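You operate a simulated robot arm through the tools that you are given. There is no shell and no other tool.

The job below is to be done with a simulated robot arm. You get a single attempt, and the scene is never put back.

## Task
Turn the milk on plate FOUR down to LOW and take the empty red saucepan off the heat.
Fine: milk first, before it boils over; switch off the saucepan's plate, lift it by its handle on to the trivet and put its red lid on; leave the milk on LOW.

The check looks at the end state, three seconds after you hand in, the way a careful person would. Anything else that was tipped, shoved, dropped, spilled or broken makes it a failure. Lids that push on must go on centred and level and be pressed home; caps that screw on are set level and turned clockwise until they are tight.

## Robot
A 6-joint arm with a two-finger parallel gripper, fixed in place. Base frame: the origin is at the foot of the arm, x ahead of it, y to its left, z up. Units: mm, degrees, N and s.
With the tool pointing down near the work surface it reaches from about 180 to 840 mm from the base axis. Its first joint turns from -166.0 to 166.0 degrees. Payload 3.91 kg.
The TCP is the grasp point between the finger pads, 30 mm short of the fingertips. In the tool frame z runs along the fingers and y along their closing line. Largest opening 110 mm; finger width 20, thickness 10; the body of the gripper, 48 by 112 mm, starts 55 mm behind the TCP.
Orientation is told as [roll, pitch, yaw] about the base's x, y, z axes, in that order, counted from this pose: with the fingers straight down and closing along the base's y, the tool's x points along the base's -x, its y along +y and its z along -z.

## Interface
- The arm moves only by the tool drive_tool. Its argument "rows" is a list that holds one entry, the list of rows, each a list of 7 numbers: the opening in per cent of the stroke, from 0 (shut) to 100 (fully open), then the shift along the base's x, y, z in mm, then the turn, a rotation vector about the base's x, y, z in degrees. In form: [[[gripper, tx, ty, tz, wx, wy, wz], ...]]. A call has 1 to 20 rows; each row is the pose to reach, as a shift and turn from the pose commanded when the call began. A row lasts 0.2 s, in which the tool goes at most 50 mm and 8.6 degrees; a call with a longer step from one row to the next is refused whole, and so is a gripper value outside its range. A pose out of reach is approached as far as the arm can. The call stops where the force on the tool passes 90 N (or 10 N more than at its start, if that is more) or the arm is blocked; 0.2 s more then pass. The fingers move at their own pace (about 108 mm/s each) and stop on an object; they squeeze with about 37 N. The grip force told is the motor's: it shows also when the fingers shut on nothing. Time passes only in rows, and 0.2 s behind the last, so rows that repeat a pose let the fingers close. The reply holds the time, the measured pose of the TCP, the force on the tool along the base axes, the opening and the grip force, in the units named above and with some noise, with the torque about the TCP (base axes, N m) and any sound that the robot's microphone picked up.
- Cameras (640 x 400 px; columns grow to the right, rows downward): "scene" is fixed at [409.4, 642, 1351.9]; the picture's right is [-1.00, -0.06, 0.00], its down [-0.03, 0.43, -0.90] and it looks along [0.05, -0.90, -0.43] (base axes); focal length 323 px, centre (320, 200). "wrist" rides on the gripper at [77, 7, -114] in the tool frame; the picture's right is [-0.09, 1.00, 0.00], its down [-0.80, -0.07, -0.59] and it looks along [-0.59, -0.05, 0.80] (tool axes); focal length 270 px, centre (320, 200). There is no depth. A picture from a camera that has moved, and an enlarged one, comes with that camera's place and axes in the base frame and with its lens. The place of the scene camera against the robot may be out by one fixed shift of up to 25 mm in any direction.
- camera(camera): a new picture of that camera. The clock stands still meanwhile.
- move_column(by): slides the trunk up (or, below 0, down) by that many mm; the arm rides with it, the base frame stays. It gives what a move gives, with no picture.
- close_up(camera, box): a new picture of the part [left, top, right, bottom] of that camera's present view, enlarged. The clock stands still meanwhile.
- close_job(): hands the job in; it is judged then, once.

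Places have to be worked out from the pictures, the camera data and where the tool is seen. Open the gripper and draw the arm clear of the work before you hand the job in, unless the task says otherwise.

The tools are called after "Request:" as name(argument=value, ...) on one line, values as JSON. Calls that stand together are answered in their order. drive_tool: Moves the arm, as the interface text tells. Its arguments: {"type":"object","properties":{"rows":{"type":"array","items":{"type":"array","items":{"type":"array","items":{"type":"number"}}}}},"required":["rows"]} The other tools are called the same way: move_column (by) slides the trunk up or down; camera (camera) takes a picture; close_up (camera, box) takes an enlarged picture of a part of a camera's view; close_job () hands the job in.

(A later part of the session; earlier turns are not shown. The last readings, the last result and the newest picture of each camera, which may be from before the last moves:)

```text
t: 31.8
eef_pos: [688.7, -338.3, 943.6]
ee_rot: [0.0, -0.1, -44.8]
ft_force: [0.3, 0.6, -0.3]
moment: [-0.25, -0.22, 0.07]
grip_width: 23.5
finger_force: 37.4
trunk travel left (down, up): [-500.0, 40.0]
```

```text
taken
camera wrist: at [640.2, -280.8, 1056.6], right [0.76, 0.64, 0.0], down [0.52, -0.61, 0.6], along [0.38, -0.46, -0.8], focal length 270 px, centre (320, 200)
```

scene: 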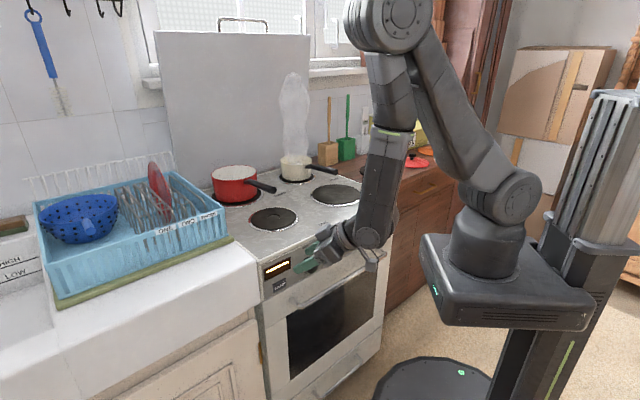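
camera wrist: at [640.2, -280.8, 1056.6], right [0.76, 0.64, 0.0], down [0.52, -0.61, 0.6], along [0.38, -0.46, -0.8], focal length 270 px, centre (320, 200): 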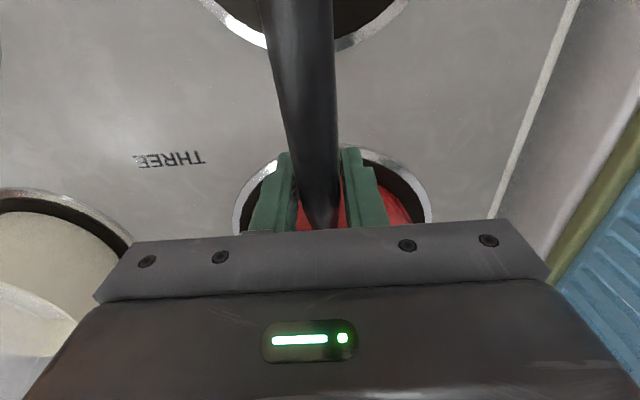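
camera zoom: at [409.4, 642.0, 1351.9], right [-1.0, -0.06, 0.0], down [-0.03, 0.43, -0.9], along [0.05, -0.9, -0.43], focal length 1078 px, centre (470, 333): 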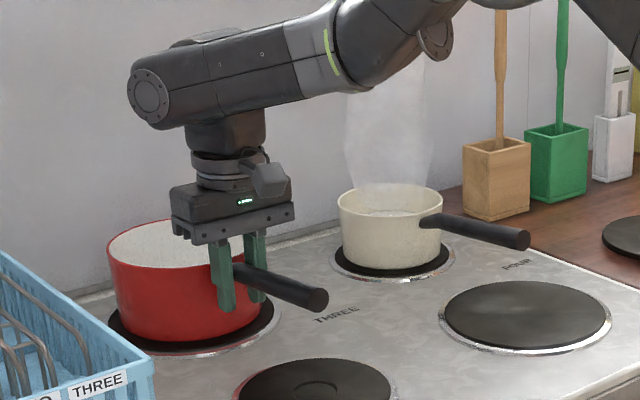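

The handle is held (23.5 mm, 37 N). I lift only 20 mm at first, to check weight and droop.

Request:
drive_tool(rows=[[[0, 0, 0, 5, 0, 0, 0], [0, 0, 0, 12, 0, 0, 0], [0, 0, 0, 20, 0, 0, 0], [0, 0, 0, 20, 0, 0, 0]]])

Request:
close_up(camera="scene", box=[200, 100, 350, 220])

Request:
camera(camera="wrist")

```text
t: 32.8
eef_pos: [690.1, -339.3, 963.3]
ee_rot: [0.0, 0.0, -44.7]
ft_force: [0.0, 0.3, -5.9]
moment: [0.36, 0.43, 0.0]
grip_width: 23.6
finger_force: 36.9
trunk travel left (down, up): [-500.0, 40.0]
```

```text
3.33 times, centred on (275, 160) of scene
camera zoom: at [409.4, 642.0, 1351.9], right [-1.0, -0.06, 0.0], down [-0.03, 0.43, -0.9], along [0.05, -0.9, -0.43], focal length 1078 px, centre (470, 333)
```

zoom: 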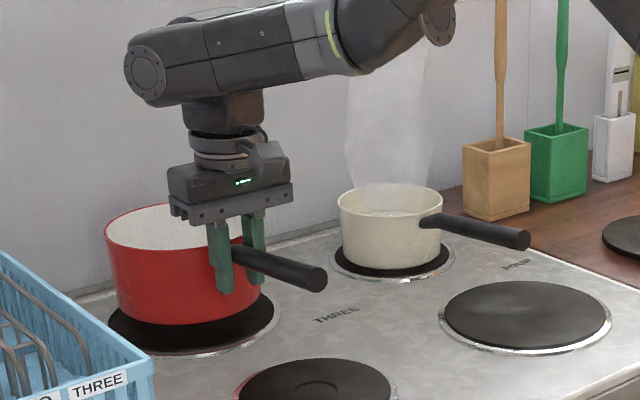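

```text
taken
camera wrist: at [640.0, -280.2, 1076.4], right [0.76, 0.64, 0.0], down [0.52, -0.61, 0.59], along [0.38, -0.45, -0.8], focal length 270 px, centre (320, 200)
```

wrist: 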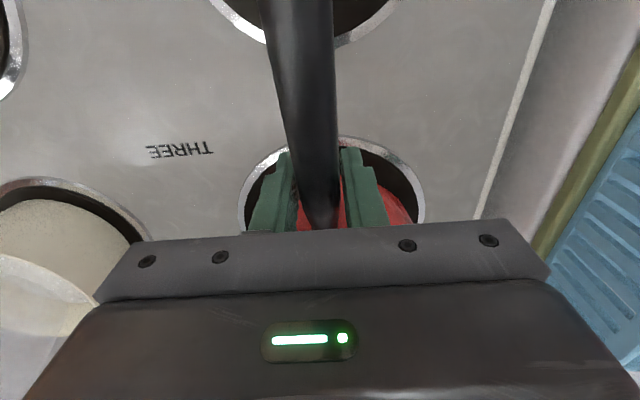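

The pan weighs about 0.6 kg and hangs level with no slip. I lift it well above the milk pan and carry it over the front of the stove towards the trivet, stopping short to look.

Request:
drive_tool(rows=[[[0, 0, 0, 20, 0, 0, 0], [0, 0, 0, 50, 0, 0, 0], [0, 0, 0, 85, 0, 0, 0], [0, -5, 0, 120, 0, 0, 0], [0, -30, -5, 135, 0, 0, 0], [0, -70, -14, 135, 0, 0, 0], [0, -110, -24, 135, 0, 0, 0], [0, -150, -34, 135, 0, 0, 0], [0, -190, -44, 135, 0, 0, 0], [0, -230, -54, 135, 0, 0, 0], [0, -270, -64, 135, 0, 0, 0], [0, -310, -74, 135, 0, 0, 0], [0, -350, -84, 135, 0, 0, 0], [0, -390, -94, 135, 0, 0, 0], [0, -425, -103, 135, 0, 0, 0], [0, -450, -109, 135, 0, 0, 0], [0, -460, -111, 135, 0, 0, 0]]])

Request:
camera(camera="wrist")

Request:
camera(camera="scene")

```text
t: 36.4
eef_pos: [229.7, -451.1, 1098.9]
ee_rot: [0.1, -0.1, -44.8]
ft_force: [0.4, 0.6, -5.8]
moment: [0.38, 0.43, -0.02]
grip_width: 23.3
finger_force: 36.7
trunk travel left (down, up): [-500.0, 40.0]
```

```text
taken
camera wrist: at [179.5, -392.6, 1211.9], right [0.76, 0.65, 0.0], down [0.52, -0.61, 0.6], along [0.38, -0.45, -0.8], focal length 270 px, centre (320, 200)
```

wrist: 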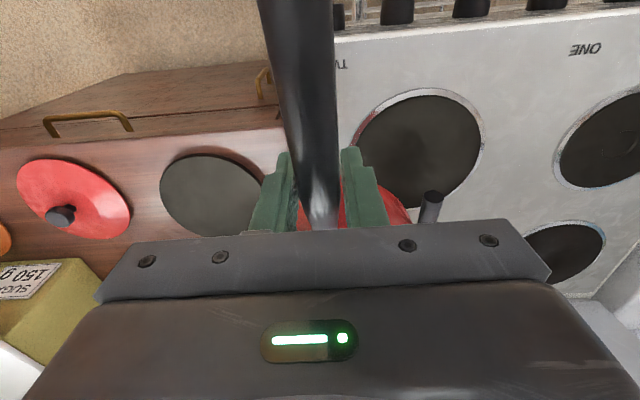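

```text
taken
```

scene: 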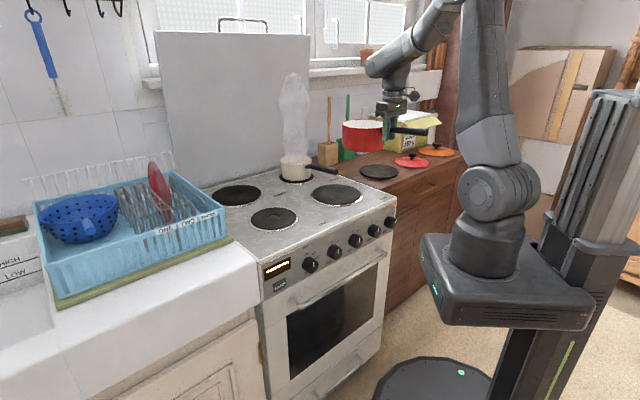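

The trivet and the red lid are both in view. I enlarge to locate them precisely.

Request:
close_up(camera="wrist", box=[0, 130, 320, 280])

Request:
close_up(camera="scene", box=[340, 110, 470, 200])

Request:
close_up(camera="scene", box=[350, 145, 470, 190])

```text
2.00 times, centred on (160, 205) of wrist
camera zoom: at [179.5, -392.6, 1211.9], right [0.76, 0.65, 0.0], down [0.52, -0.61, 0.6], along [0.38, -0.45, -0.8], focal length 541 px, centre (640, 190)
```

zoom: 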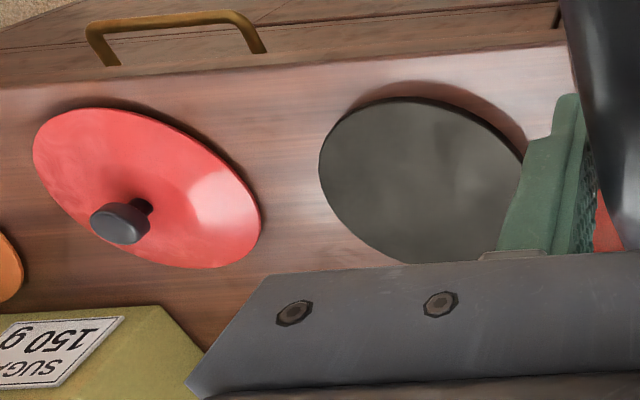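

```text
4.44 times, centred on (405, 155) of scene
camera zoom: at [409.4, 642.0, 1351.9], right [-1.0, -0.06, 0.0], down [-0.03, 0.43, -0.9], along [0.05, -0.9, -0.43], focal length 1437 px, centre (-58, 400)
```

zoom: 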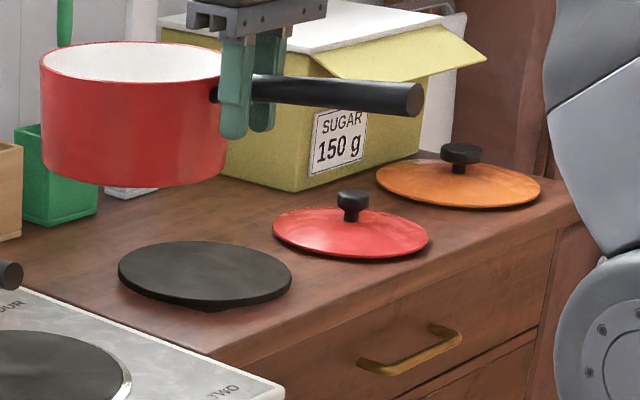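

```text
5.33 times, centred on (410, 168) of scene
camera zoom: at [409.4, 642.0, 1351.9], right [-1.0, -0.06, 0.0], down [-0.03, 0.43, -0.9], along [0.05, -0.9, -0.43], focal length 1724 px, centre (-160, 373)
```

zoom: 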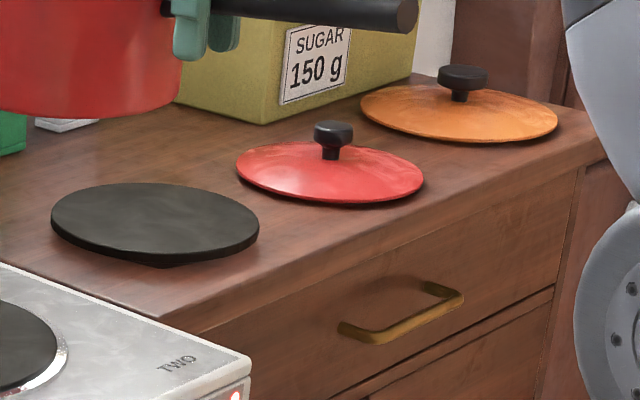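

Trivet centre is about (218,-718) with top z≈848, and it is a disc on a smaller foot, so the pan must go on centred. The pan centre sits about (74,-79) from the TCP. I move over the trivet and lower part-way.

Request:
drive_tool(rows=[[[0, -8, -18, 0, 0, 0, 0], [0, -24, -52, 0, 0, 0, 0], [0, -40, -88, 0, 0, 0, 0], [0, -56, -123, 0, 0, 0, 0], [0, -72, -158, 0, 0, 0, 0], [0, -83, -181, -10, 0, 0, 0], [0, -86, -188, -40, 0, 0, 0], [0, -86, -188, -75, 0, 0, 0], [0, -86, -188, -110, 0, 0, 0], [0, -86, -188, -135, 0, 0, 0], [0, -86, -188, -140, 0, 0, 0]]])

Request:
close_up(camera="scene", box=[340, 110, 470, 200])

Request:
camera(camera="wrist")

```text
t: 38.8
eef_pos: [144.3, -638.9, 958.0]
ee_rot: [0.0, 0.0, -44.8]
ft_force: [0.5, -0.1, -6.3]
moment: [0.42, 0.37, 0.02]
grip_width: 23.3
finger_force: 37.0
trunk travel left (down, up): [-500.0, 40.0]
```

```text
4.44 times, centred on (405, 155) of scene
camera zoom: at [409.4, 642.0, 1351.9], right [-1.0, -0.06, 0.0], down [-0.03, 0.43, -0.9], along [0.05, -0.9, -0.43], focal length 1437 px, centre (-58, 400)
```

zoom: 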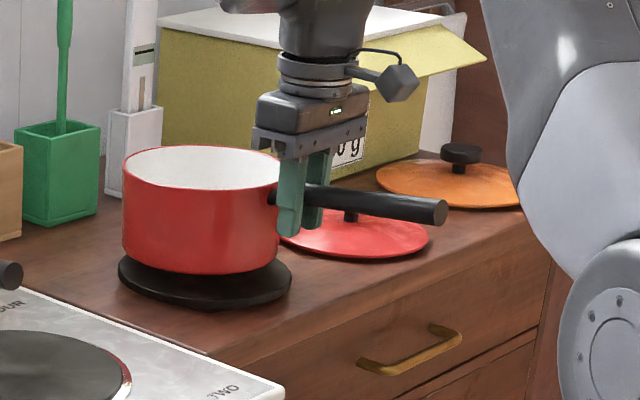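

```text
taken
camera wrist: at [94.4, -579.7, 1071.2], right [0.76, 0.64, 0.0], down [0.52, -0.61, 0.6], along [0.38, -0.46, -0.8], focal length 270 px, centre (320, 200)
```

wrist: 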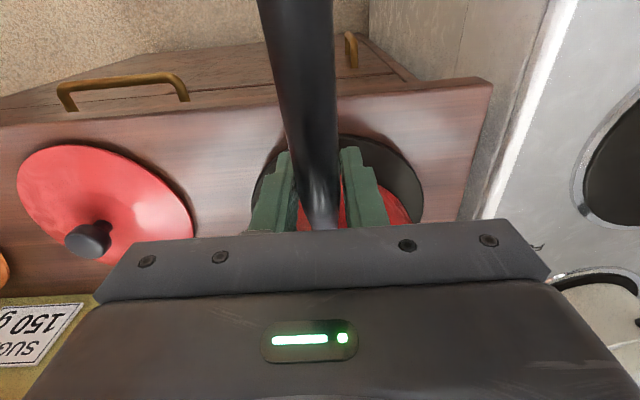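

In the scene view the pan is about 4 mm too far in +x and well centred otherwise, about 25 mm above the trivet. I correct and lower close to contact.

Request:
drive_tool(rows=[[[0, -4, 0, -8, 0, 0, 0], [0, -4, 0, -14, 0, 0, 0], [0, -4, 0, -18, 0, 0, 0]]])

Request:
close_up(camera="scene", box=[340, 130, 440, 195])

```text
t: 39.5
eef_pos: [140.6, -637.8, 945.1]
ee_rot: [-0.1, -0.4, -44.8]
ft_force: [-1.2, 0.7, 8.1]
moment: [-0.66, -0.69, -0.01]
grip_width: 23.5
finger_force: 37.2
trunk travel left (down, up): [-500.0, 40.0]
```

```text
6.15 times, centred on (390, 162) of scene
camera zoom: at [409.4, 642.0, 1351.9], right [-1.0, -0.06, 0.0], down [-0.03, 0.43, -0.9], along [0.05, -0.9, -0.43], focal length 1990 px, centre (-111, 431)
```

zoom: 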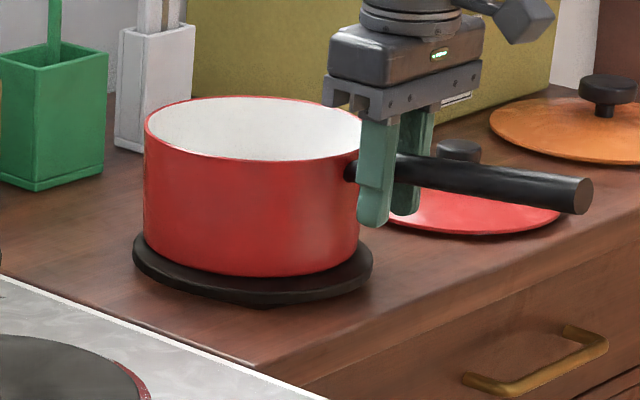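

Contact came slightly early (8 N up) — the pan now rests on the trivet. I enlarge the base to check front-to-back centring before releasing.

Request:
close_up(camera="scene", box=[355, 160, 407, 185])

Request:
camera(camera="wrist")

Request:
close_up(camera="wrist", box=[220, 110, 460, 240])

```text
12.31 times, centred on (381, 172) of scene
camera zoom: at [409.4, 642.0, 1351.9], right [-1.0, -0.06, 0.0], down [-0.03, 0.43, -0.9], along [0.05, -0.9, -0.43], focal length 3980 px, centre (-431, 538)
```

zoom: 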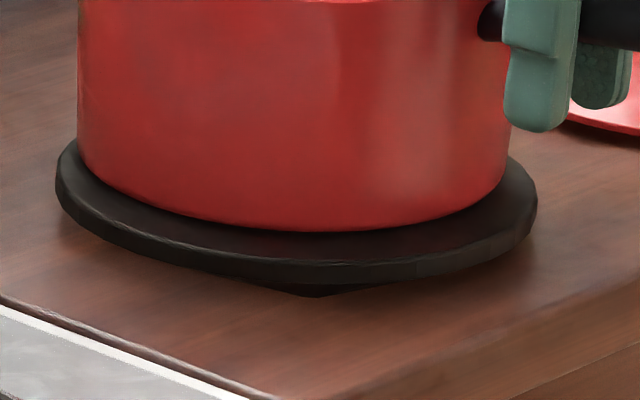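

```text
taken
camera wrist: at [90.0, -578.4, 1056.2], right [0.76, 0.64, 0.0], down [0.52, -0.61, 0.6], along [0.39, -0.46, -0.8], focal length 270 px, centre (320, 200)
```

wrist: 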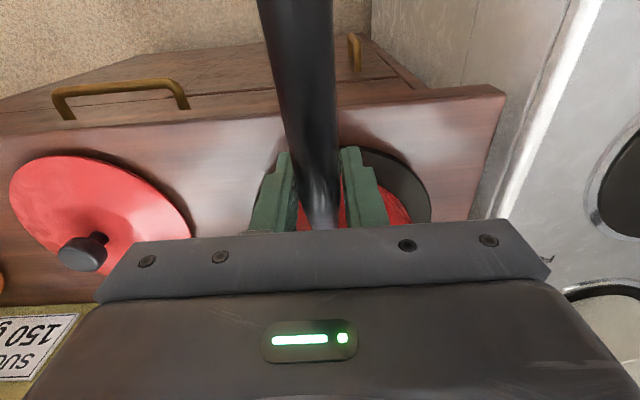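

```text
2.67 times, centred on (340, 175) of wrist
camera zoom: at [90.0, -578.4, 1056.2], right [0.76, 0.64, 0.0], down [0.52, -0.61, 0.6], along [0.39, -0.46, -0.8], focal length 721 px, centre (267, 267)
```

zoom: 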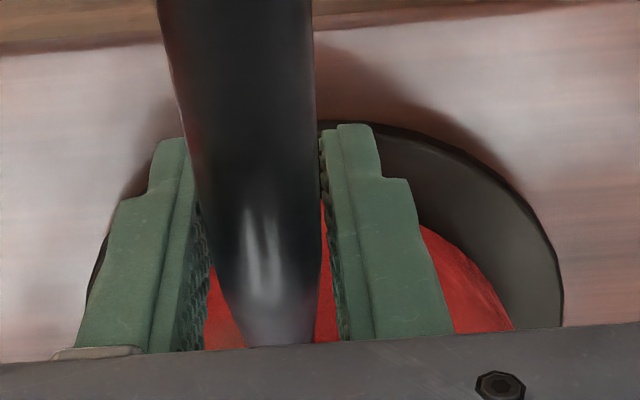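

Both views indicate the pan sits roughly 12–20 mm too far back (−y) on the trivet. I lift it a little, shift +y by 15 mm and set it down again gently.

Request:
drive_tool(rows=[[[0, 0, 0, 8, 0, 0, 0], [0, 0, 0, 14, 0, 0, 0], [0, -1, 8, 14, 0, 0, 0], [0, -1, 15, 14, 0, 0, 0], [0, -1, 15, 9, 0, 0, 0], [0, -1, 15, 6, 0, 0, 0]]])

Request:
close_up(camera="scene", box=[355, 160, 407, 185])

```text
t: 41.0
eef_pos: [137.4, -622.5, 946.8]
ee_rot: [0.0, -0.2, -44.8]
ft_force: [-0.4, 0.0, -5.8]
moment: [0.39, 0.4, 0.01]
grip_width: 23.4
finger_force: 36.5
trunk travel left (down, up): [-500.0, 40.0]
```

```text
12.31 times, centred on (381, 172) of scene
camera zoom: at [409.4, 642.0, 1351.9], right [-1.0, -0.06, 0.0], down [-0.03, 0.43, -0.9], along [0.05, -0.9, -0.43], focal length 3980 px, centre (-431, 538)
```

zoom: 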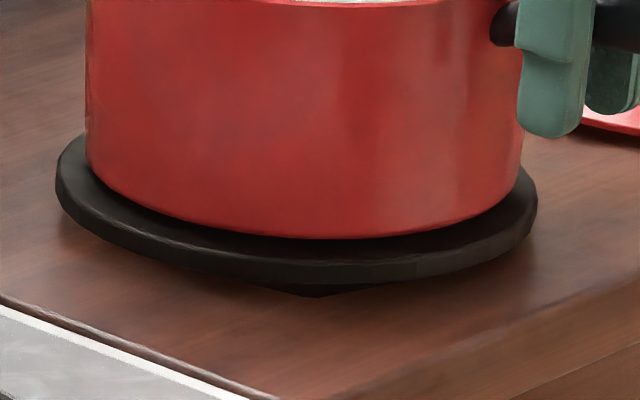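

Nearly centred now and still hovering a couple of millimetres. A last small correction (+3, +4) and a gentle set-down.

Request:
drive_tool(rows=[[[0, 3, 4, 0, 0, 0, 0], [0, 3, 4, -1.5, 0, 0, 0], [0, 3, 4, -3, 0, 0, 0]]])

Request:
close_up(camera="scene", box=[355, 160, 407, 185])

```text
t: 41.8
eef_pos: [141.5, -618.0, 944.5]
ee_rot: [0.0, -0.1, -44.8]
ft_force: [1.2, -0.3, -3.4]
moment: [0.08, 0.12, 0.02]
grip_width: 23.4
finger_force: 36.8
trunk travel left (down, up): [-500.0, 40.0]
```

```text
12.31 times, centred on (381, 172) of scene
camera zoom: at [409.4, 642.0, 1351.9], right [-1.0, -0.06, 0.0], down [-0.03, 0.43, -0.9], along [0.05, -0.9, -0.43], focal length 3980 px, centre (-431, 538)
```

zoom: 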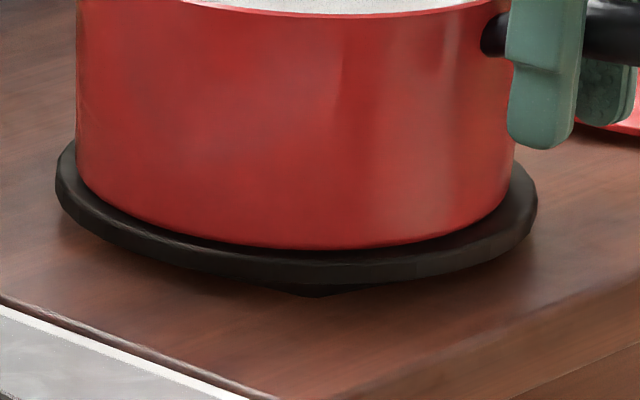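

It is centred, and partly resting. I lower 1.5 mm more, open slowly, and rise clear of the handle.

Request:
drive_tool(rows=[[[0, 0, 0, -1, 0, 0, 0], [0, 0, 0, -1.5, 0, 0, 0], [25, 0, 0, -1.5, 0, 0, 0], [60, 0, 0, -1.5, 0, 0, 0], [60, 0, 0, -1.5, 0, 0, 0], [60, 0, 0, 20, 0, 0, 0], [60, 0, 0, 60, 0, 0, 0], [60, 0, 0, 105, 0, 0, 0], [60, 0, 0, 150, 0, 0, 0]]])

Request:
camera(camera="wrist")

Request:
close_up(camera="scene", box=[340, 110, 470, 200])

Request:
close_up(camera="scene", box=[200, 140, 410, 260])

```text
t: 43.8
eef_pos: [140.5, -618.6, 1094.1]
ee_rot: [-0.1, -0.1, -44.8]
ft_force: [0.0, 0.4, -0.3]
moment: [0.01, -0.03, -0.05]
grip_width: 66.2
finger_force: 0.1
trunk travel left (down, up): [-500.0, 40.0]
```

```text
taken
camera wrist: at [91.0, -560.1, 1206.4], right [0.76, 0.64, 0.0], down [0.52, -0.61, 0.6], along [0.38, -0.46, -0.8], focal length 270 px, centre (320, 200)
```

wrist: 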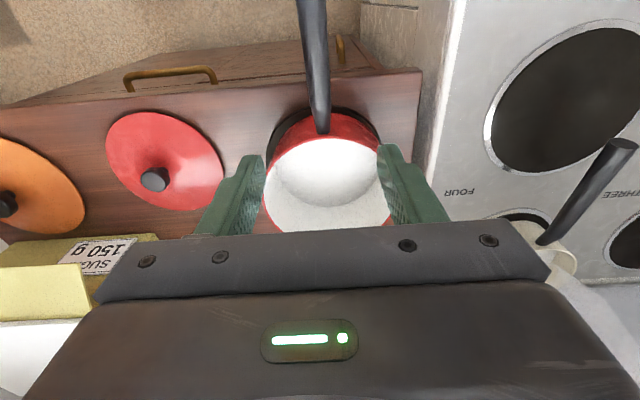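

```text
4.44 times, centred on (405, 155) of scene
camera zoom: at [409.4, 642.0, 1351.9], right [-1.0, -0.06, 0.0], down [-0.03, 0.43, -0.9], along [0.05, -0.9, -0.43], focal length 1437 px, centre (-58, 400)
```

zoom: 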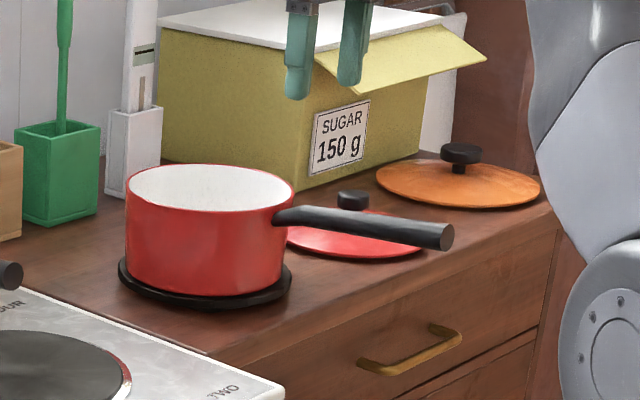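

```text
3.05 times, centred on (305, 200) of scene
camera zoom: at [409.4, 642.0, 1351.9], right [-1.0, -0.06, 0.0], down [-0.03, 0.43, -0.9], along [0.05, -0.9, -0.43], focal length 985 px, centre (366, 200)
```

zoom: 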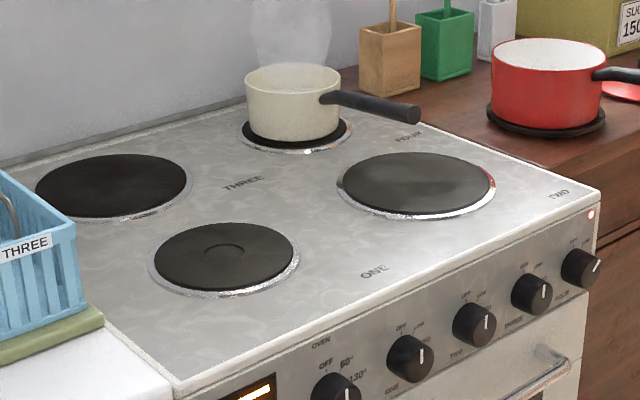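

Lamp THREE has gone out, and the pan stands centred and level on the trivet. The red lid's knob top is at about (43,-866,884), slightly beyond vertical reach, so I tilt the tool 20° outward and go above it.

Request:
drive_tool(rows=[[[60, -14, -35, 0, -2.7, -1.2, -5.9], [60, -28, -71, 0, -5.3, -2.4, -11.9], [60, -42, -106, -10, -8, -3.6, -17.8], [60, -55, -141, -25, -10.7, -4.7, -23.8], [60, -69, -176, -45, -13.4, -5.9, -29.7], [60, -83, -212, -65, -16, -7.1, -35.7], [60, -97, -247, -84, -18.7, -8.3, -41.6]]])

Request:
camera(camera="wrist")

Request:
close_up(camera="scene", box=[340, 90, 490, 200])

```text
t: 45.4
eef_pos: [43.2, -853.1, 1008.5]
ee_rot: [-0.1, -20.4, -87.0]
ft_force: [-0.6, -0.8, 0.1]
moment: [0.0, -0.01, -0.01]
grip_width: 65.9
finger_force: 0.1
out of reach, approached as far as the arm can: row 7
trunk travel left (down, up): [-500.0, 40.0]
```

```text
taken
camera wrist: at [44.1, -741.0, 1088.4], right [1.0, -0.03, 0.03], down [-0.04, -0.55, 0.84], along [-0.01, -0.84, -0.55], focal length 270 px, centre (320, 200)
```

wrist: 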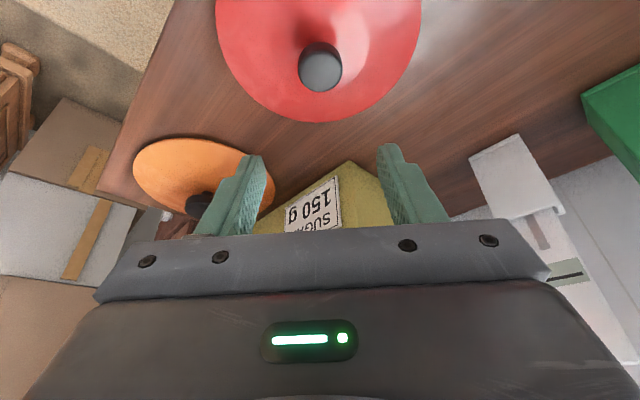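

```text
3.64 times, centred on (415, 145) of scene
camera zoom: at [409.4, 642.0, 1351.9], right [-1.0, -0.06, 0.0], down [-0.03, 0.43, -0.9], along [0.05, -0.9, -0.43], focal length 1176 px, centre (-26, 400)
```

zoom: 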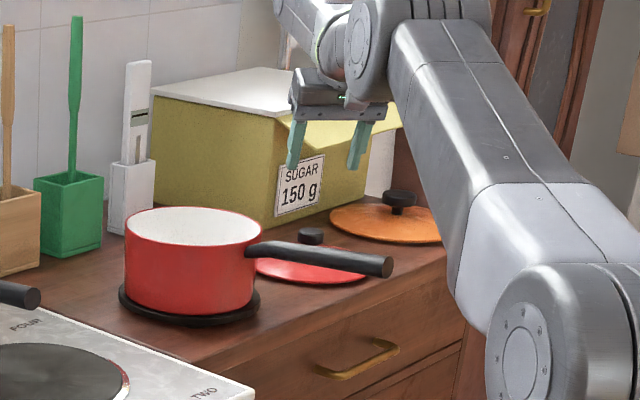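

The knob shows straight ahead at about (46,-863). I descend to just above it and read the pose again.

Request:
drive_tool(rows=[[[60, 1, -1, -30, 0, 0, 0], [60, 2, -2, -60, 0, 0, 0], [60, 2.6, -4, -82, 0, 0, 0]]])

Request:
camera(camera="wrist")

Request:
close_up(camera="scene", box=[380, 110, 450, 180])

```text
t: 46.1
eef_pos: [46.5, -856.3, 925.8]
ee_rot: [-0.1, -20.1, -86.8]
ft_force: [0.3, 0.5, 0.0]
moment: [0.0, 0.01, 0.0]
grip_width: 66.1
finger_force: 0.1
trunk travel left (down, up): [-500.0, 40.0]
```

```text
taken
camera wrist: at [47.5, -744.2, 1004.9], right [1.0, -0.03, 0.03], down [-0.04, -0.55, 0.83], along [-0.01, -0.83, -0.55], focal length 270 px, centre (320, 200)
```

wrist: 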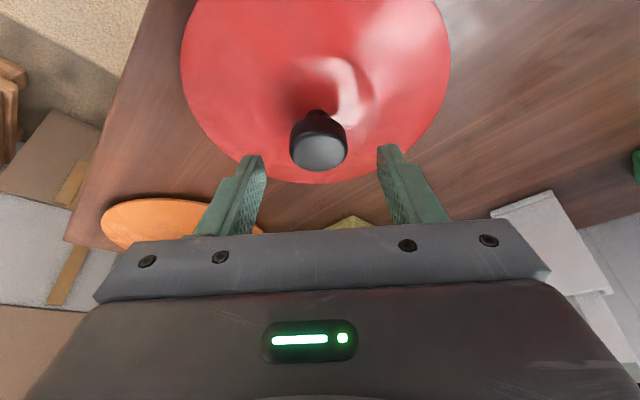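

```text
5.71 times, centred on (415, 145) of scene
camera zoom: at [409.4, 642.0, 1351.9], right [-1.0, -0.06, 0.0], down [-0.03, 0.43, -0.9], along [0.05, -0.9, -0.43], focal length 1848 px, centre (-223, 514)
```

zoom: 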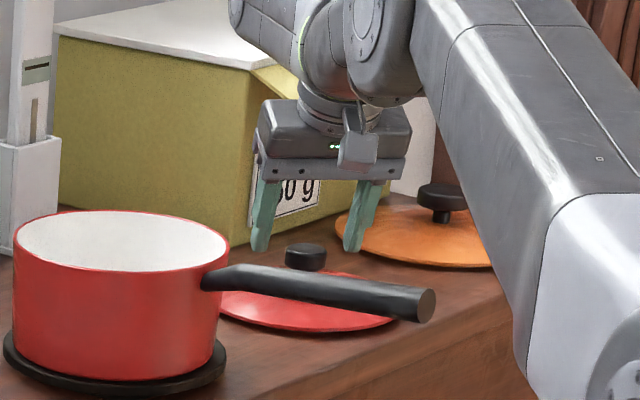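

I enlarge the wrist view to pin down the knob's centre relative to the tool axis before the final descent.

Request:
close_up(camera="wrist", box=[240, 80, 400, 200])

```text
3.33 times, centred on (320, 140) of wrist
camera zoom: at [47.5, -744.2, 1004.9], right [1.0, -0.03, 0.03], down [-0.04, -0.55, 0.83], along [-0.01, -0.83, -0.55], focal length 901 px, centre (320, 400)
```

zoom: 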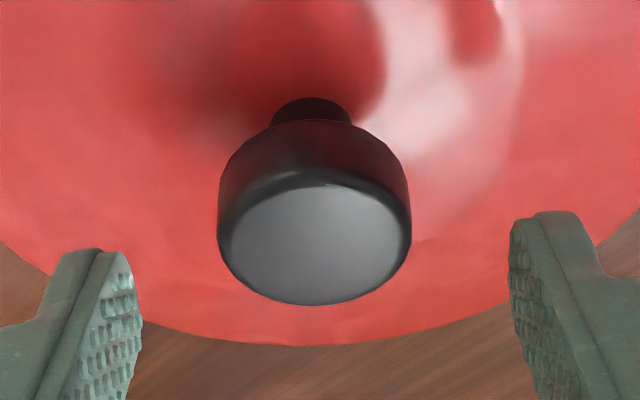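

The knob lies on the tool's centre plane, about 40 mm ahead. I descend 33 mm so the fingertips straddle the knob head, and close.

Request:
drive_tool(rows=[[[60, 0, -3, -18, 0, 0, 0], [60, 0, -7, -33, 0, 0, 0], [60, 0, -7, -33, 0, 0, 0]]])

Request:
close_up(camera="wrist", box=[240, 80, 400, 240])

Request:
close_up(camera="scene", box=[380, 130, 450, 180])

```text
t: 47.0
eef_pos: [46.3, -861.9, 897.8]
ee_rot: [-0.1, -20.7, -86.8]
ft_force: [0.8, -1.6, 17.7]
moment: [-0.1, -0.26, 0.03]
grip_width: 66.3
finger_force: 0.2
trunk travel left (down, up): [-500.0, 40.0]
```

```text
2.50 times, centred on (320, 160) of wrist
camera zoom: at [47.8, -749.4, 975.7], right [1.0, -0.03, 0.03], down [-0.04, -0.54, 0.84], along [-0.01, -0.84, -0.54], focal length 676 px, centre (320, 300)
```

zoom: 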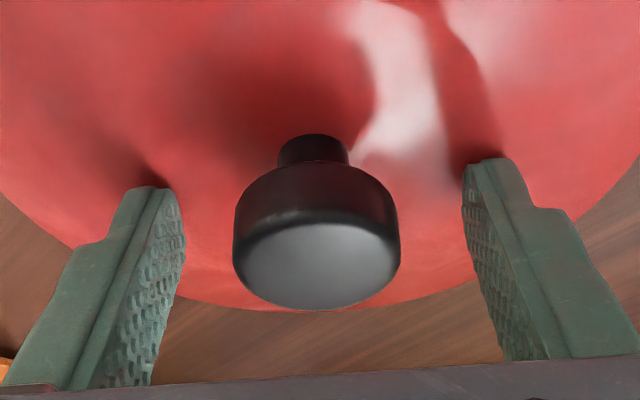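

```text
8.00 times, centred on (415, 155) of scene
camera zoom: at [409.4, 642.0, 1351.9], right [-1.0, -0.06, 0.0], down [-0.03, 0.43, -0.9], along [0.05, -0.9, -0.43], focal length 2587 px, centre (-440, 560)
```

zoom: 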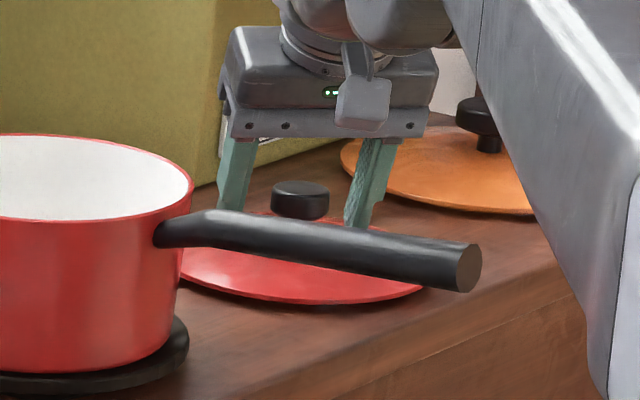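

The fingertips touched the lid's dome (18 N), so the lid sits a bit higher than estimated. I rise 8 mm, which still covers the knob head, and close.

Request:
drive_tool(rows=[[[60, 0, 0, 5, 0, 0, 0], [60, 0, 0, 10, 0, 0, 0], [30, 0, 0, 10, 0, 0, 0], [0, 0, 0, 10, 0, 0, 0], [0, 0, 0, 10, 0, 0, 0]]])

Request:
close_up(camera="wrist", box=[240, 80, 400, 240])

Request:
close_up(camera="scene", box=[380, 130, 450, 180])

```text
t: 48.1
eef_pos: [47.0, -860.2, 902.4]
ee_rot: [-0.2, -20.1, -86.9]
ft_force: [0.0, 0.3, -1.0]
moment: [0.04, 0.0, -0.01]
grip_width: 32.8
finger_force: 36.3
trunk travel left (down, up): [-500.0, 40.0]
```

```text
2.50 times, centred on (320, 160) of wrist
camera zoom: at [48.1, -749.7, 982.0], right [1.0, -0.03, 0.03], down [-0.04, -0.55, 0.83], along [-0.01, -0.83, -0.55], focal length 676 px, centre (320, 300)
```

zoom: 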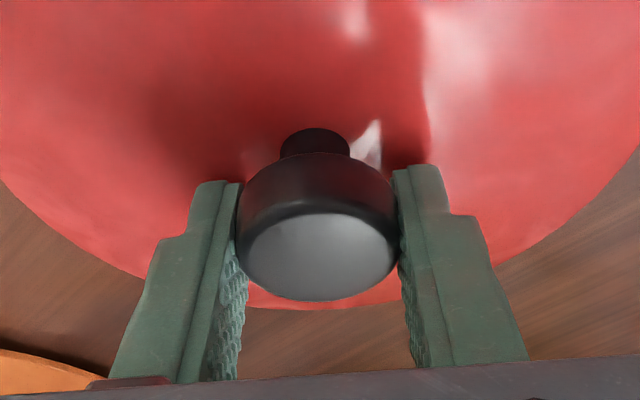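

```text
8.00 times, centred on (415, 155) of scene
camera zoom: at [409.4, 642.0, 1351.9], right [-1.0, -0.06, 0.0], down [-0.03, 0.43, -0.9], along [0.05, -0.9, -0.43], focal length 2587 px, centre (-440, 560)
```

zoom: 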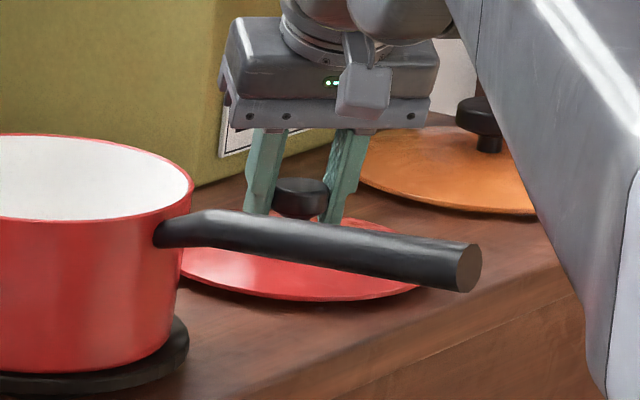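

The knob is gripped (32.8 mm, 36 N). I lift 20 mm and check that the lid comes up level.

Request:
drive_tool(rows=[[[0, 0, 0, 6, 0, 0, 0], [0, 0, 0, 14, 0, 0, 0], [0, 0, 0, 22, 0, 0, 0], [0, 0, 0, 22, 0, 0, 0]]])

Request:
close_up(camera="scene", box=[380, 130, 450, 180])

Request:
close_up(camera="wrist", box=[160, 0, 480, 240])

```text
t: 49.1
eef_pos: [48.4, -859.9, 924.8]
ee_rot: [-0.2, -20.2, -86.9]
ft_force: [-0.5, -0.2, -1.2]
moment: [0.0, 0.0, 0.01]
grip_width: 33.0
finger_force: 36.9
trunk travel left (down, up): [-500.0, 40.0]
```

```text
8.00 times, centred on (415, 155) of scene
camera zoom: at [409.4, 642.0, 1351.9], right [-1.0, -0.06, 0.0], down [-0.03, 0.43, -0.9], along [0.05, -0.9, -0.43], focal length 2587 px, centre (-440, 560)
```

zoom: 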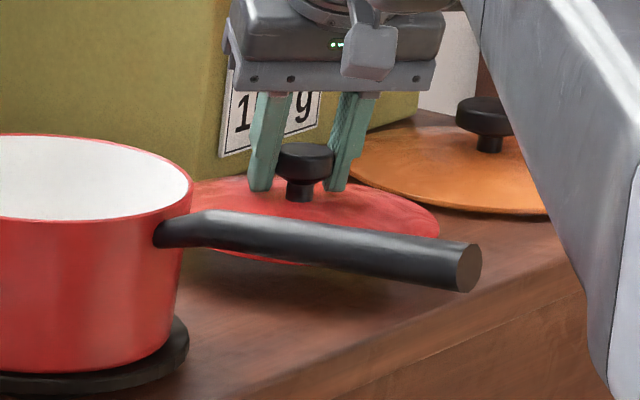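

```text
1.67 times, centred on (320, 120) of wrist
camera zoom: at [48.2, -749.2, 1003.8], right [1.0, -0.03, 0.03], down [-0.04, -0.55, 0.83], along [-0.01, -0.83, -0.55], focal length 450 px, centre (320, 333)
```

zoom: 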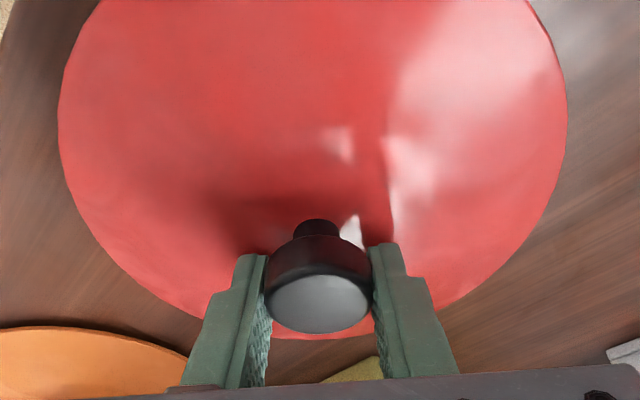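

The lid comes up; I enlarge to check whether it hangs level.

Request:
close_up(camera="scene", box=[395, 142, 440, 170])

Request:
camera(camera="wrist")

```text
14.22 times, centred on (418, 156) of scene
camera zoom: at [409.4, 642.0, 1351.9], right [-1.0, -0.06, 0.0], down [-0.03, 0.43, -0.9], along [0.05, -0.9, -0.43], focal length 4599 px, centre (-1067, 826)
```

zoom: 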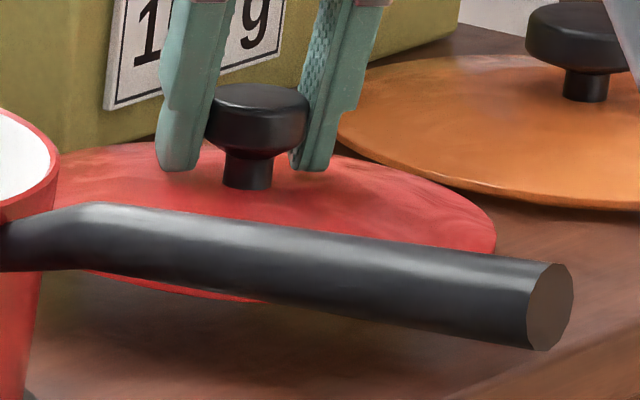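

```text
taken
camera wrist: at [48.2, -749.2, 1003.8], right [1.0, -0.03, 0.03], down [-0.04, -0.55, 0.83], along [-0.01, -0.83, -0.55], focal length 270 px, centre (320, 200)
```

wrist: 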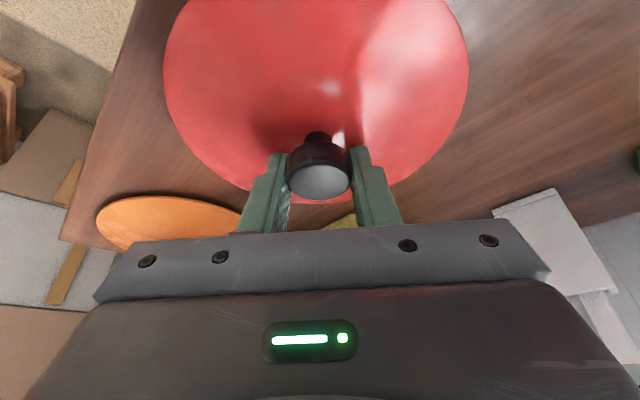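

The lid hangs level in both views, and its centre is on the tool axis within a few millimetres. The pan's centre is at about (214,-697). I carry the lid up, inward and over the pan, staying about 45 mm above the rim.

Request:
drive_tool(rows=[[[0, 0, 0, 15, 0, 0, 0], [0, 0, 2, 38, 0, 0, 0], [0, 5, 20, 62, 0, 0, 0], [0, 12, 45, 87, 0, 0, 0], [0, 28, 65, 107, 0, 0, 0], [0, 48, 85, 122, 0, 0, 0], [0, 75, 104, 127, 0, 0, 0], [0, 102, 122, 127, 0, 0, 0], [0, 129, 139, 127, 0, 0, 0], [0, 151, 153, 127, 0, 0, 0], [0, 163, 160, 127, 0, 0, 0], [0, 167, 162, 127, 0, 0, 0]]])

Request:
camera(camera="wrist")

Request:
close_up(camera="scene", box=[340, 100, 450, 190])

```text
t: 51.8
eef_pos: [215.3, -700.7, 1050.7]
ee_rot: [-0.1, -20.1, -86.7]
ft_force: [0.1, -0.2, -1.4]
moment: [0.01, -0.02, 0.0]
grip_width: 32.7
finger_force: 37.1
out of reach, approached as far as the arm can: row 1
trunk travel left (down, up): [-500.0, 40.0]
```

```text
taken
camera wrist: at [215.9, -589.7, 1130.3], right [1.0, -0.03, 0.03], down [-0.04, -0.55, 0.83], along [-0.01, -0.83, -0.55], focal length 270 px, centre (320, 200)
```

wrist: 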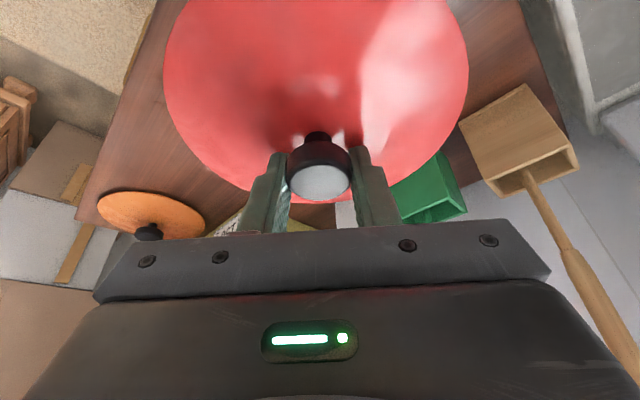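

```text
4.44 times, centred on (395, 145) of scene
camera zoom: at [409.4, 642.0, 1351.9], right [-1.0, -0.06, 0.0], down [-0.03, 0.43, -0.9], along [0.05, -0.9, -0.43], focal length 1437 px, centre (-13, 444)
```

zoom: 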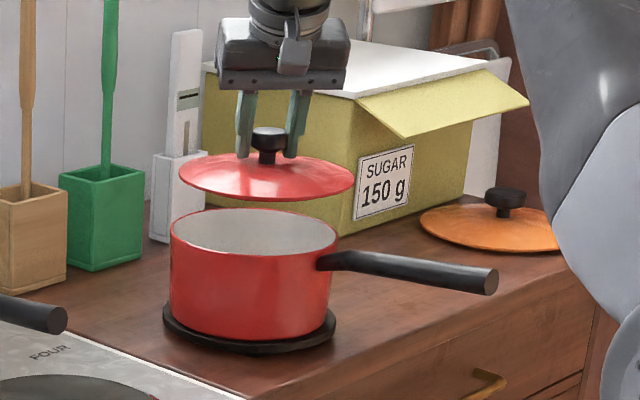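

The lid is above the pan, roughly aligned. I enlarge the scene to compare lid and rim centres accurately.

Request:
close_up(camera="scene", box=[375, 125, 425, 160])

```text
11.43 times, centred on (400, 142) of scene
camera zoom: at [409.4, 642.0, 1351.9], right [-1.0, -0.06, 0.0], down [-0.03, 0.43, -0.9], along [0.05, -0.9, -0.43], focal length 3695 px, centre (-594, 857)
```

zoom: 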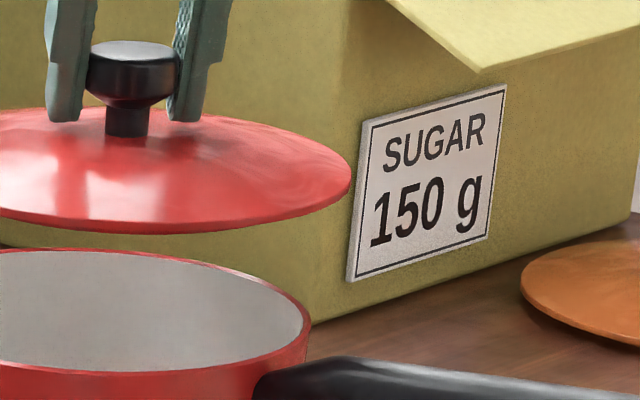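

Request:
close_up(camera="scene", box=[356, 125, 412, 160])

```text
11.43 times, centred on (384, 142) of scene
camera zoom: at [409.4, 642.0, 1351.9], right [-1.0, -0.06, 0.0], down [-0.03, 0.43, -0.9], along [0.05, -0.9, -0.43], focal length 3695 px, centre (-411, 857)
```

zoom: 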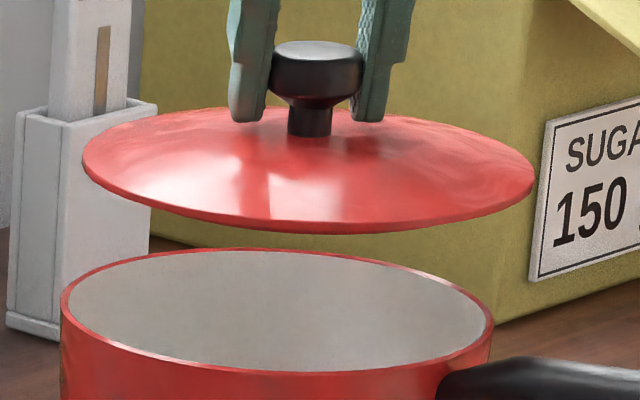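

The lid must shift about +5 mm in x to sit over the rim's centre. I correct that and lower to roughly 10 mm above the rim.

Request:
drive_tool(rows=[[[0, 3, 0, -10, 0, 0, 0], [0, 5, 0, -22, 0, 0, 0], [0, 5, 0, -33, 0, 0, 0]]])

Request:
close_up(camera="scene", box=[356, 125, 412, 160])

Request:
camera(camera="wrist")

```text
t: 52.5
eef_pos: [220.1, -700.6, 1017.6]
ee_rot: [0.0, -20.1, -86.8]
ft_force: [0.6, 0.1, -1.8]
moment: [-0.01, -0.04, 0.03]
grip_width: 32.8
finger_force: 36.7
trunk travel left (down, up): [-500.0, 40.0]
```

```text
11.43 times, centred on (384, 142) of scene
camera zoom: at [409.4, 642.0, 1351.9], right [-1.0, -0.06, 0.0], down [-0.03, 0.43, -0.9], along [0.05, -0.9, -0.43], focal length 3695 px, centre (-411, 857)
```

zoom: 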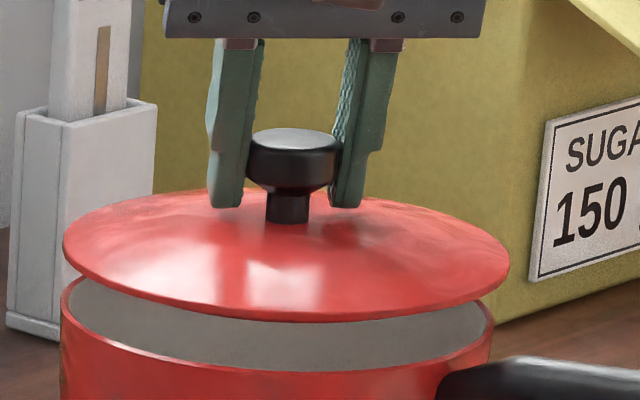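

```text
taken
camera wrist: at [221.3, -589.8, 1097.9], right [1.0, -0.03, 0.03], down [-0.04, -0.55, 0.83], along [-0.01, -0.83, -0.55], focal length 270 px, centre (320, 200)
```

wrist: 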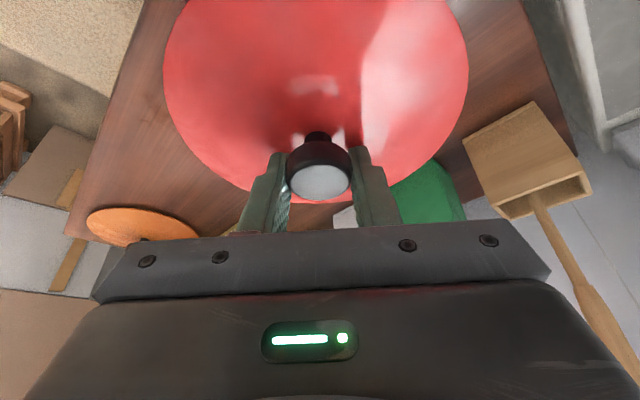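

About 20 mm remain by the picture, with x within 2 mm. I lower another 10 mm with a small x trim and look again.

Request:
drive_tool(rows=[[[0, 1.5, 0, -5, 0, 0, 0], [0, 1.5, 0, -10, 0, 0, 0]]])

Request:
close_up(camera="scene", box=[356, 130, 412, 165])

```text
t: 53.1
eef_pos: [221.3, -702.9, 1008.4]
ee_rot: [-0.1, -20.1, -86.8]
ft_force: [0.7, 0.1, -2.3]
moment: [0.01, -0.02, -0.03]
grip_width: 32.6
finger_force: 37.4
trunk travel left (down, up): [-500.0, 40.0]
```

```text
11.43 times, centred on (384, 148) of scene
camera zoom: at [409.4, 642.0, 1351.9], right [-1.0, -0.06, 0.0], down [-0.03, 0.43, -0.9], along [0.05, -0.9, -0.43], focal length 3695 px, centre (-411, 800)
```

zoom: 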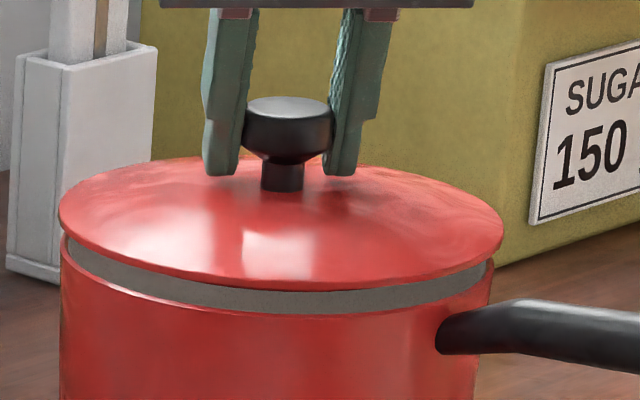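

x is now centred to about 1 mm and roughly 10 mm remain. I continue down in small steps, watching for contact.

Request:
drive_tool(rows=[[[0, 0.5, 0.5, -3, 0, 0, 0], [0, 0.5, 0.5, -5.5, 0, 0, 0]]])

Request:
close_up(camera="scene", box=[356, 130, 412, 165])

```text
t: 53.8
eef_pos: [221.8, -700.9, 1002.5]
ee_rot: [-0.2, -20.1, -86.9]
ft_force: [0.1, 1.5, -1.7]
moment: [0.02, 0.0, 0.0]
grip_width: 32.8
finger_force: 37.4
trunk travel left (down, up): [-500.0, 40.0]
```

```text
11.43 times, centred on (384, 148) of scene
camera zoom: at [409.4, 642.0, 1351.9], right [-1.0, -0.06, 0.0], down [-0.03, 0.43, -0.9], along [0.05, -0.9, -0.43], focal length 3695 px, centre (-411, 800)
```

zoom: 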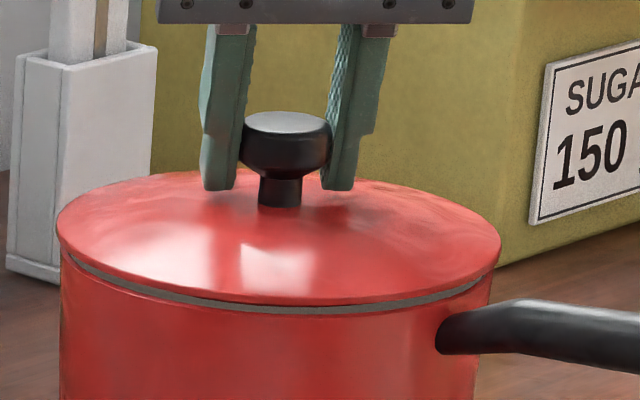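

Still free, about 4 mm to go and well centred. I lower 3 mm.

Request:
drive_tool(rows=[[[0, 0, 0, -1.5, 0, 0, 0], [0, 0, 0, -3, 0, 0, 0]]])

Request:
close_up(camera="scene", box=[356, 130, 412, 165])

```text
t: 54.4
eef_pos: [221.8, -701.5, 1001.2]
ee_rot: [-0.1, -20.0, -86.7]
ft_force: [-0.4, 0.1, -1.3]
moment: [0.01, 0.0, 0.02]
grip_width: 32.8
finger_force: 36.7
trunk travel left (down, up): [-500.0, 40.0]
```

```text
11.43 times, centred on (384, 148) of scene
camera zoom: at [409.4, 642.0, 1351.9], right [-1.0, -0.06, 0.0], down [-0.03, 0.43, -0.9], along [0.05, -0.9, -0.43], focal length 3695 px, centre (-411, 800)
```

zoom: 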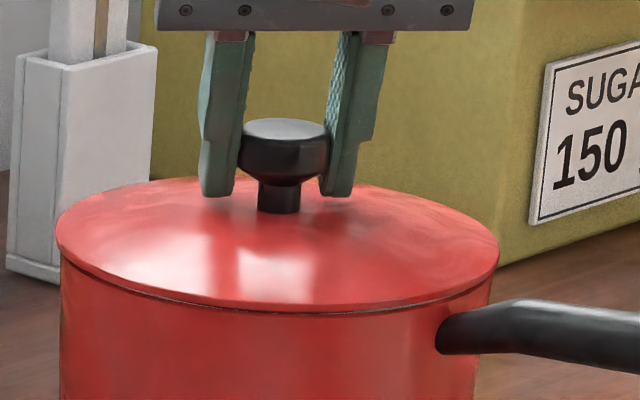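

The lid is nearly seated and centred. I go down 2.5 mm more to make contact and press it lightly.

Request:
drive_tool(rows=[[[0, 0, 0, -1, 0, 0, 0], [0, 0, 0, -2, 0, 0, 0], [0, 0, 0, -2.5, 0, 0, 0]]])

Request:
close_up(camera="scene", box=[356, 130, 412, 165])

```text
t: 55.1
eef_pos: [222.7, -701.0, 998.4]
ee_rot: [-0.1, -20.1, -86.8]
ft_force: [0.8, 0.1, -0.1]
moment: [0.1, -0.03, 0.01]
grip_width: 32.9
finger_force: 37.3
trunk travel left (down, up): [-500.0, 40.0]
```

```text
11.43 times, centred on (384, 148) of scene
camera zoom: at [409.4, 642.0, 1351.9], right [-1.0, -0.06, 0.0], down [-0.03, 0.43, -0.9], along [0.05, -0.9, -0.43], focal length 3695 px, centre (-411, 800)
```

zoom: 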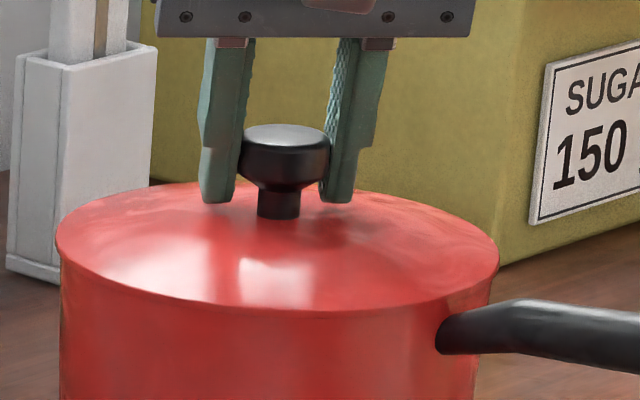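

The lid's weight is now being taken by the rim. A further 1.5 mm to press it home.

Request:
drive_tool(rows=[[[0, 0, 0, -0.8, 0, 0, 0], [0, 0, 0, -1.6, 0, 0, 0]]])

Request:
close_up(camera="scene", box=[340, 100, 450, 190])

```text
t: 55.8
eef_pos: [222.9, -700.3, 998.5]
ee_rot: [0.1, -20.2, -86.8]
ft_force: [3.6, 0.3, 8.9]
moment: [0.81, 0.0, -0.24]
grip_width: 32.9
finger_force: 37.2
trunk travel left (down, up): [-500.0, 40.0]
```

```text
4.44 times, centred on (395, 145) of scene
camera zoom: at [409.4, 642.0, 1351.9], right [-1.0, -0.06, 0.0], down [-0.03, 0.43, -0.9], along [0.05, -0.9, -0.43], focal length 1437 px, centre (-13, 444)
```

zoom: 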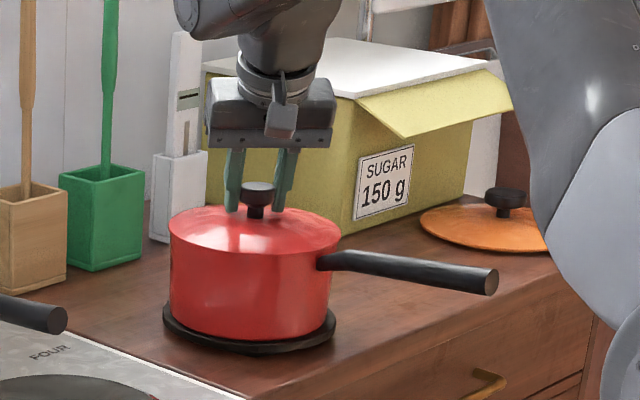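

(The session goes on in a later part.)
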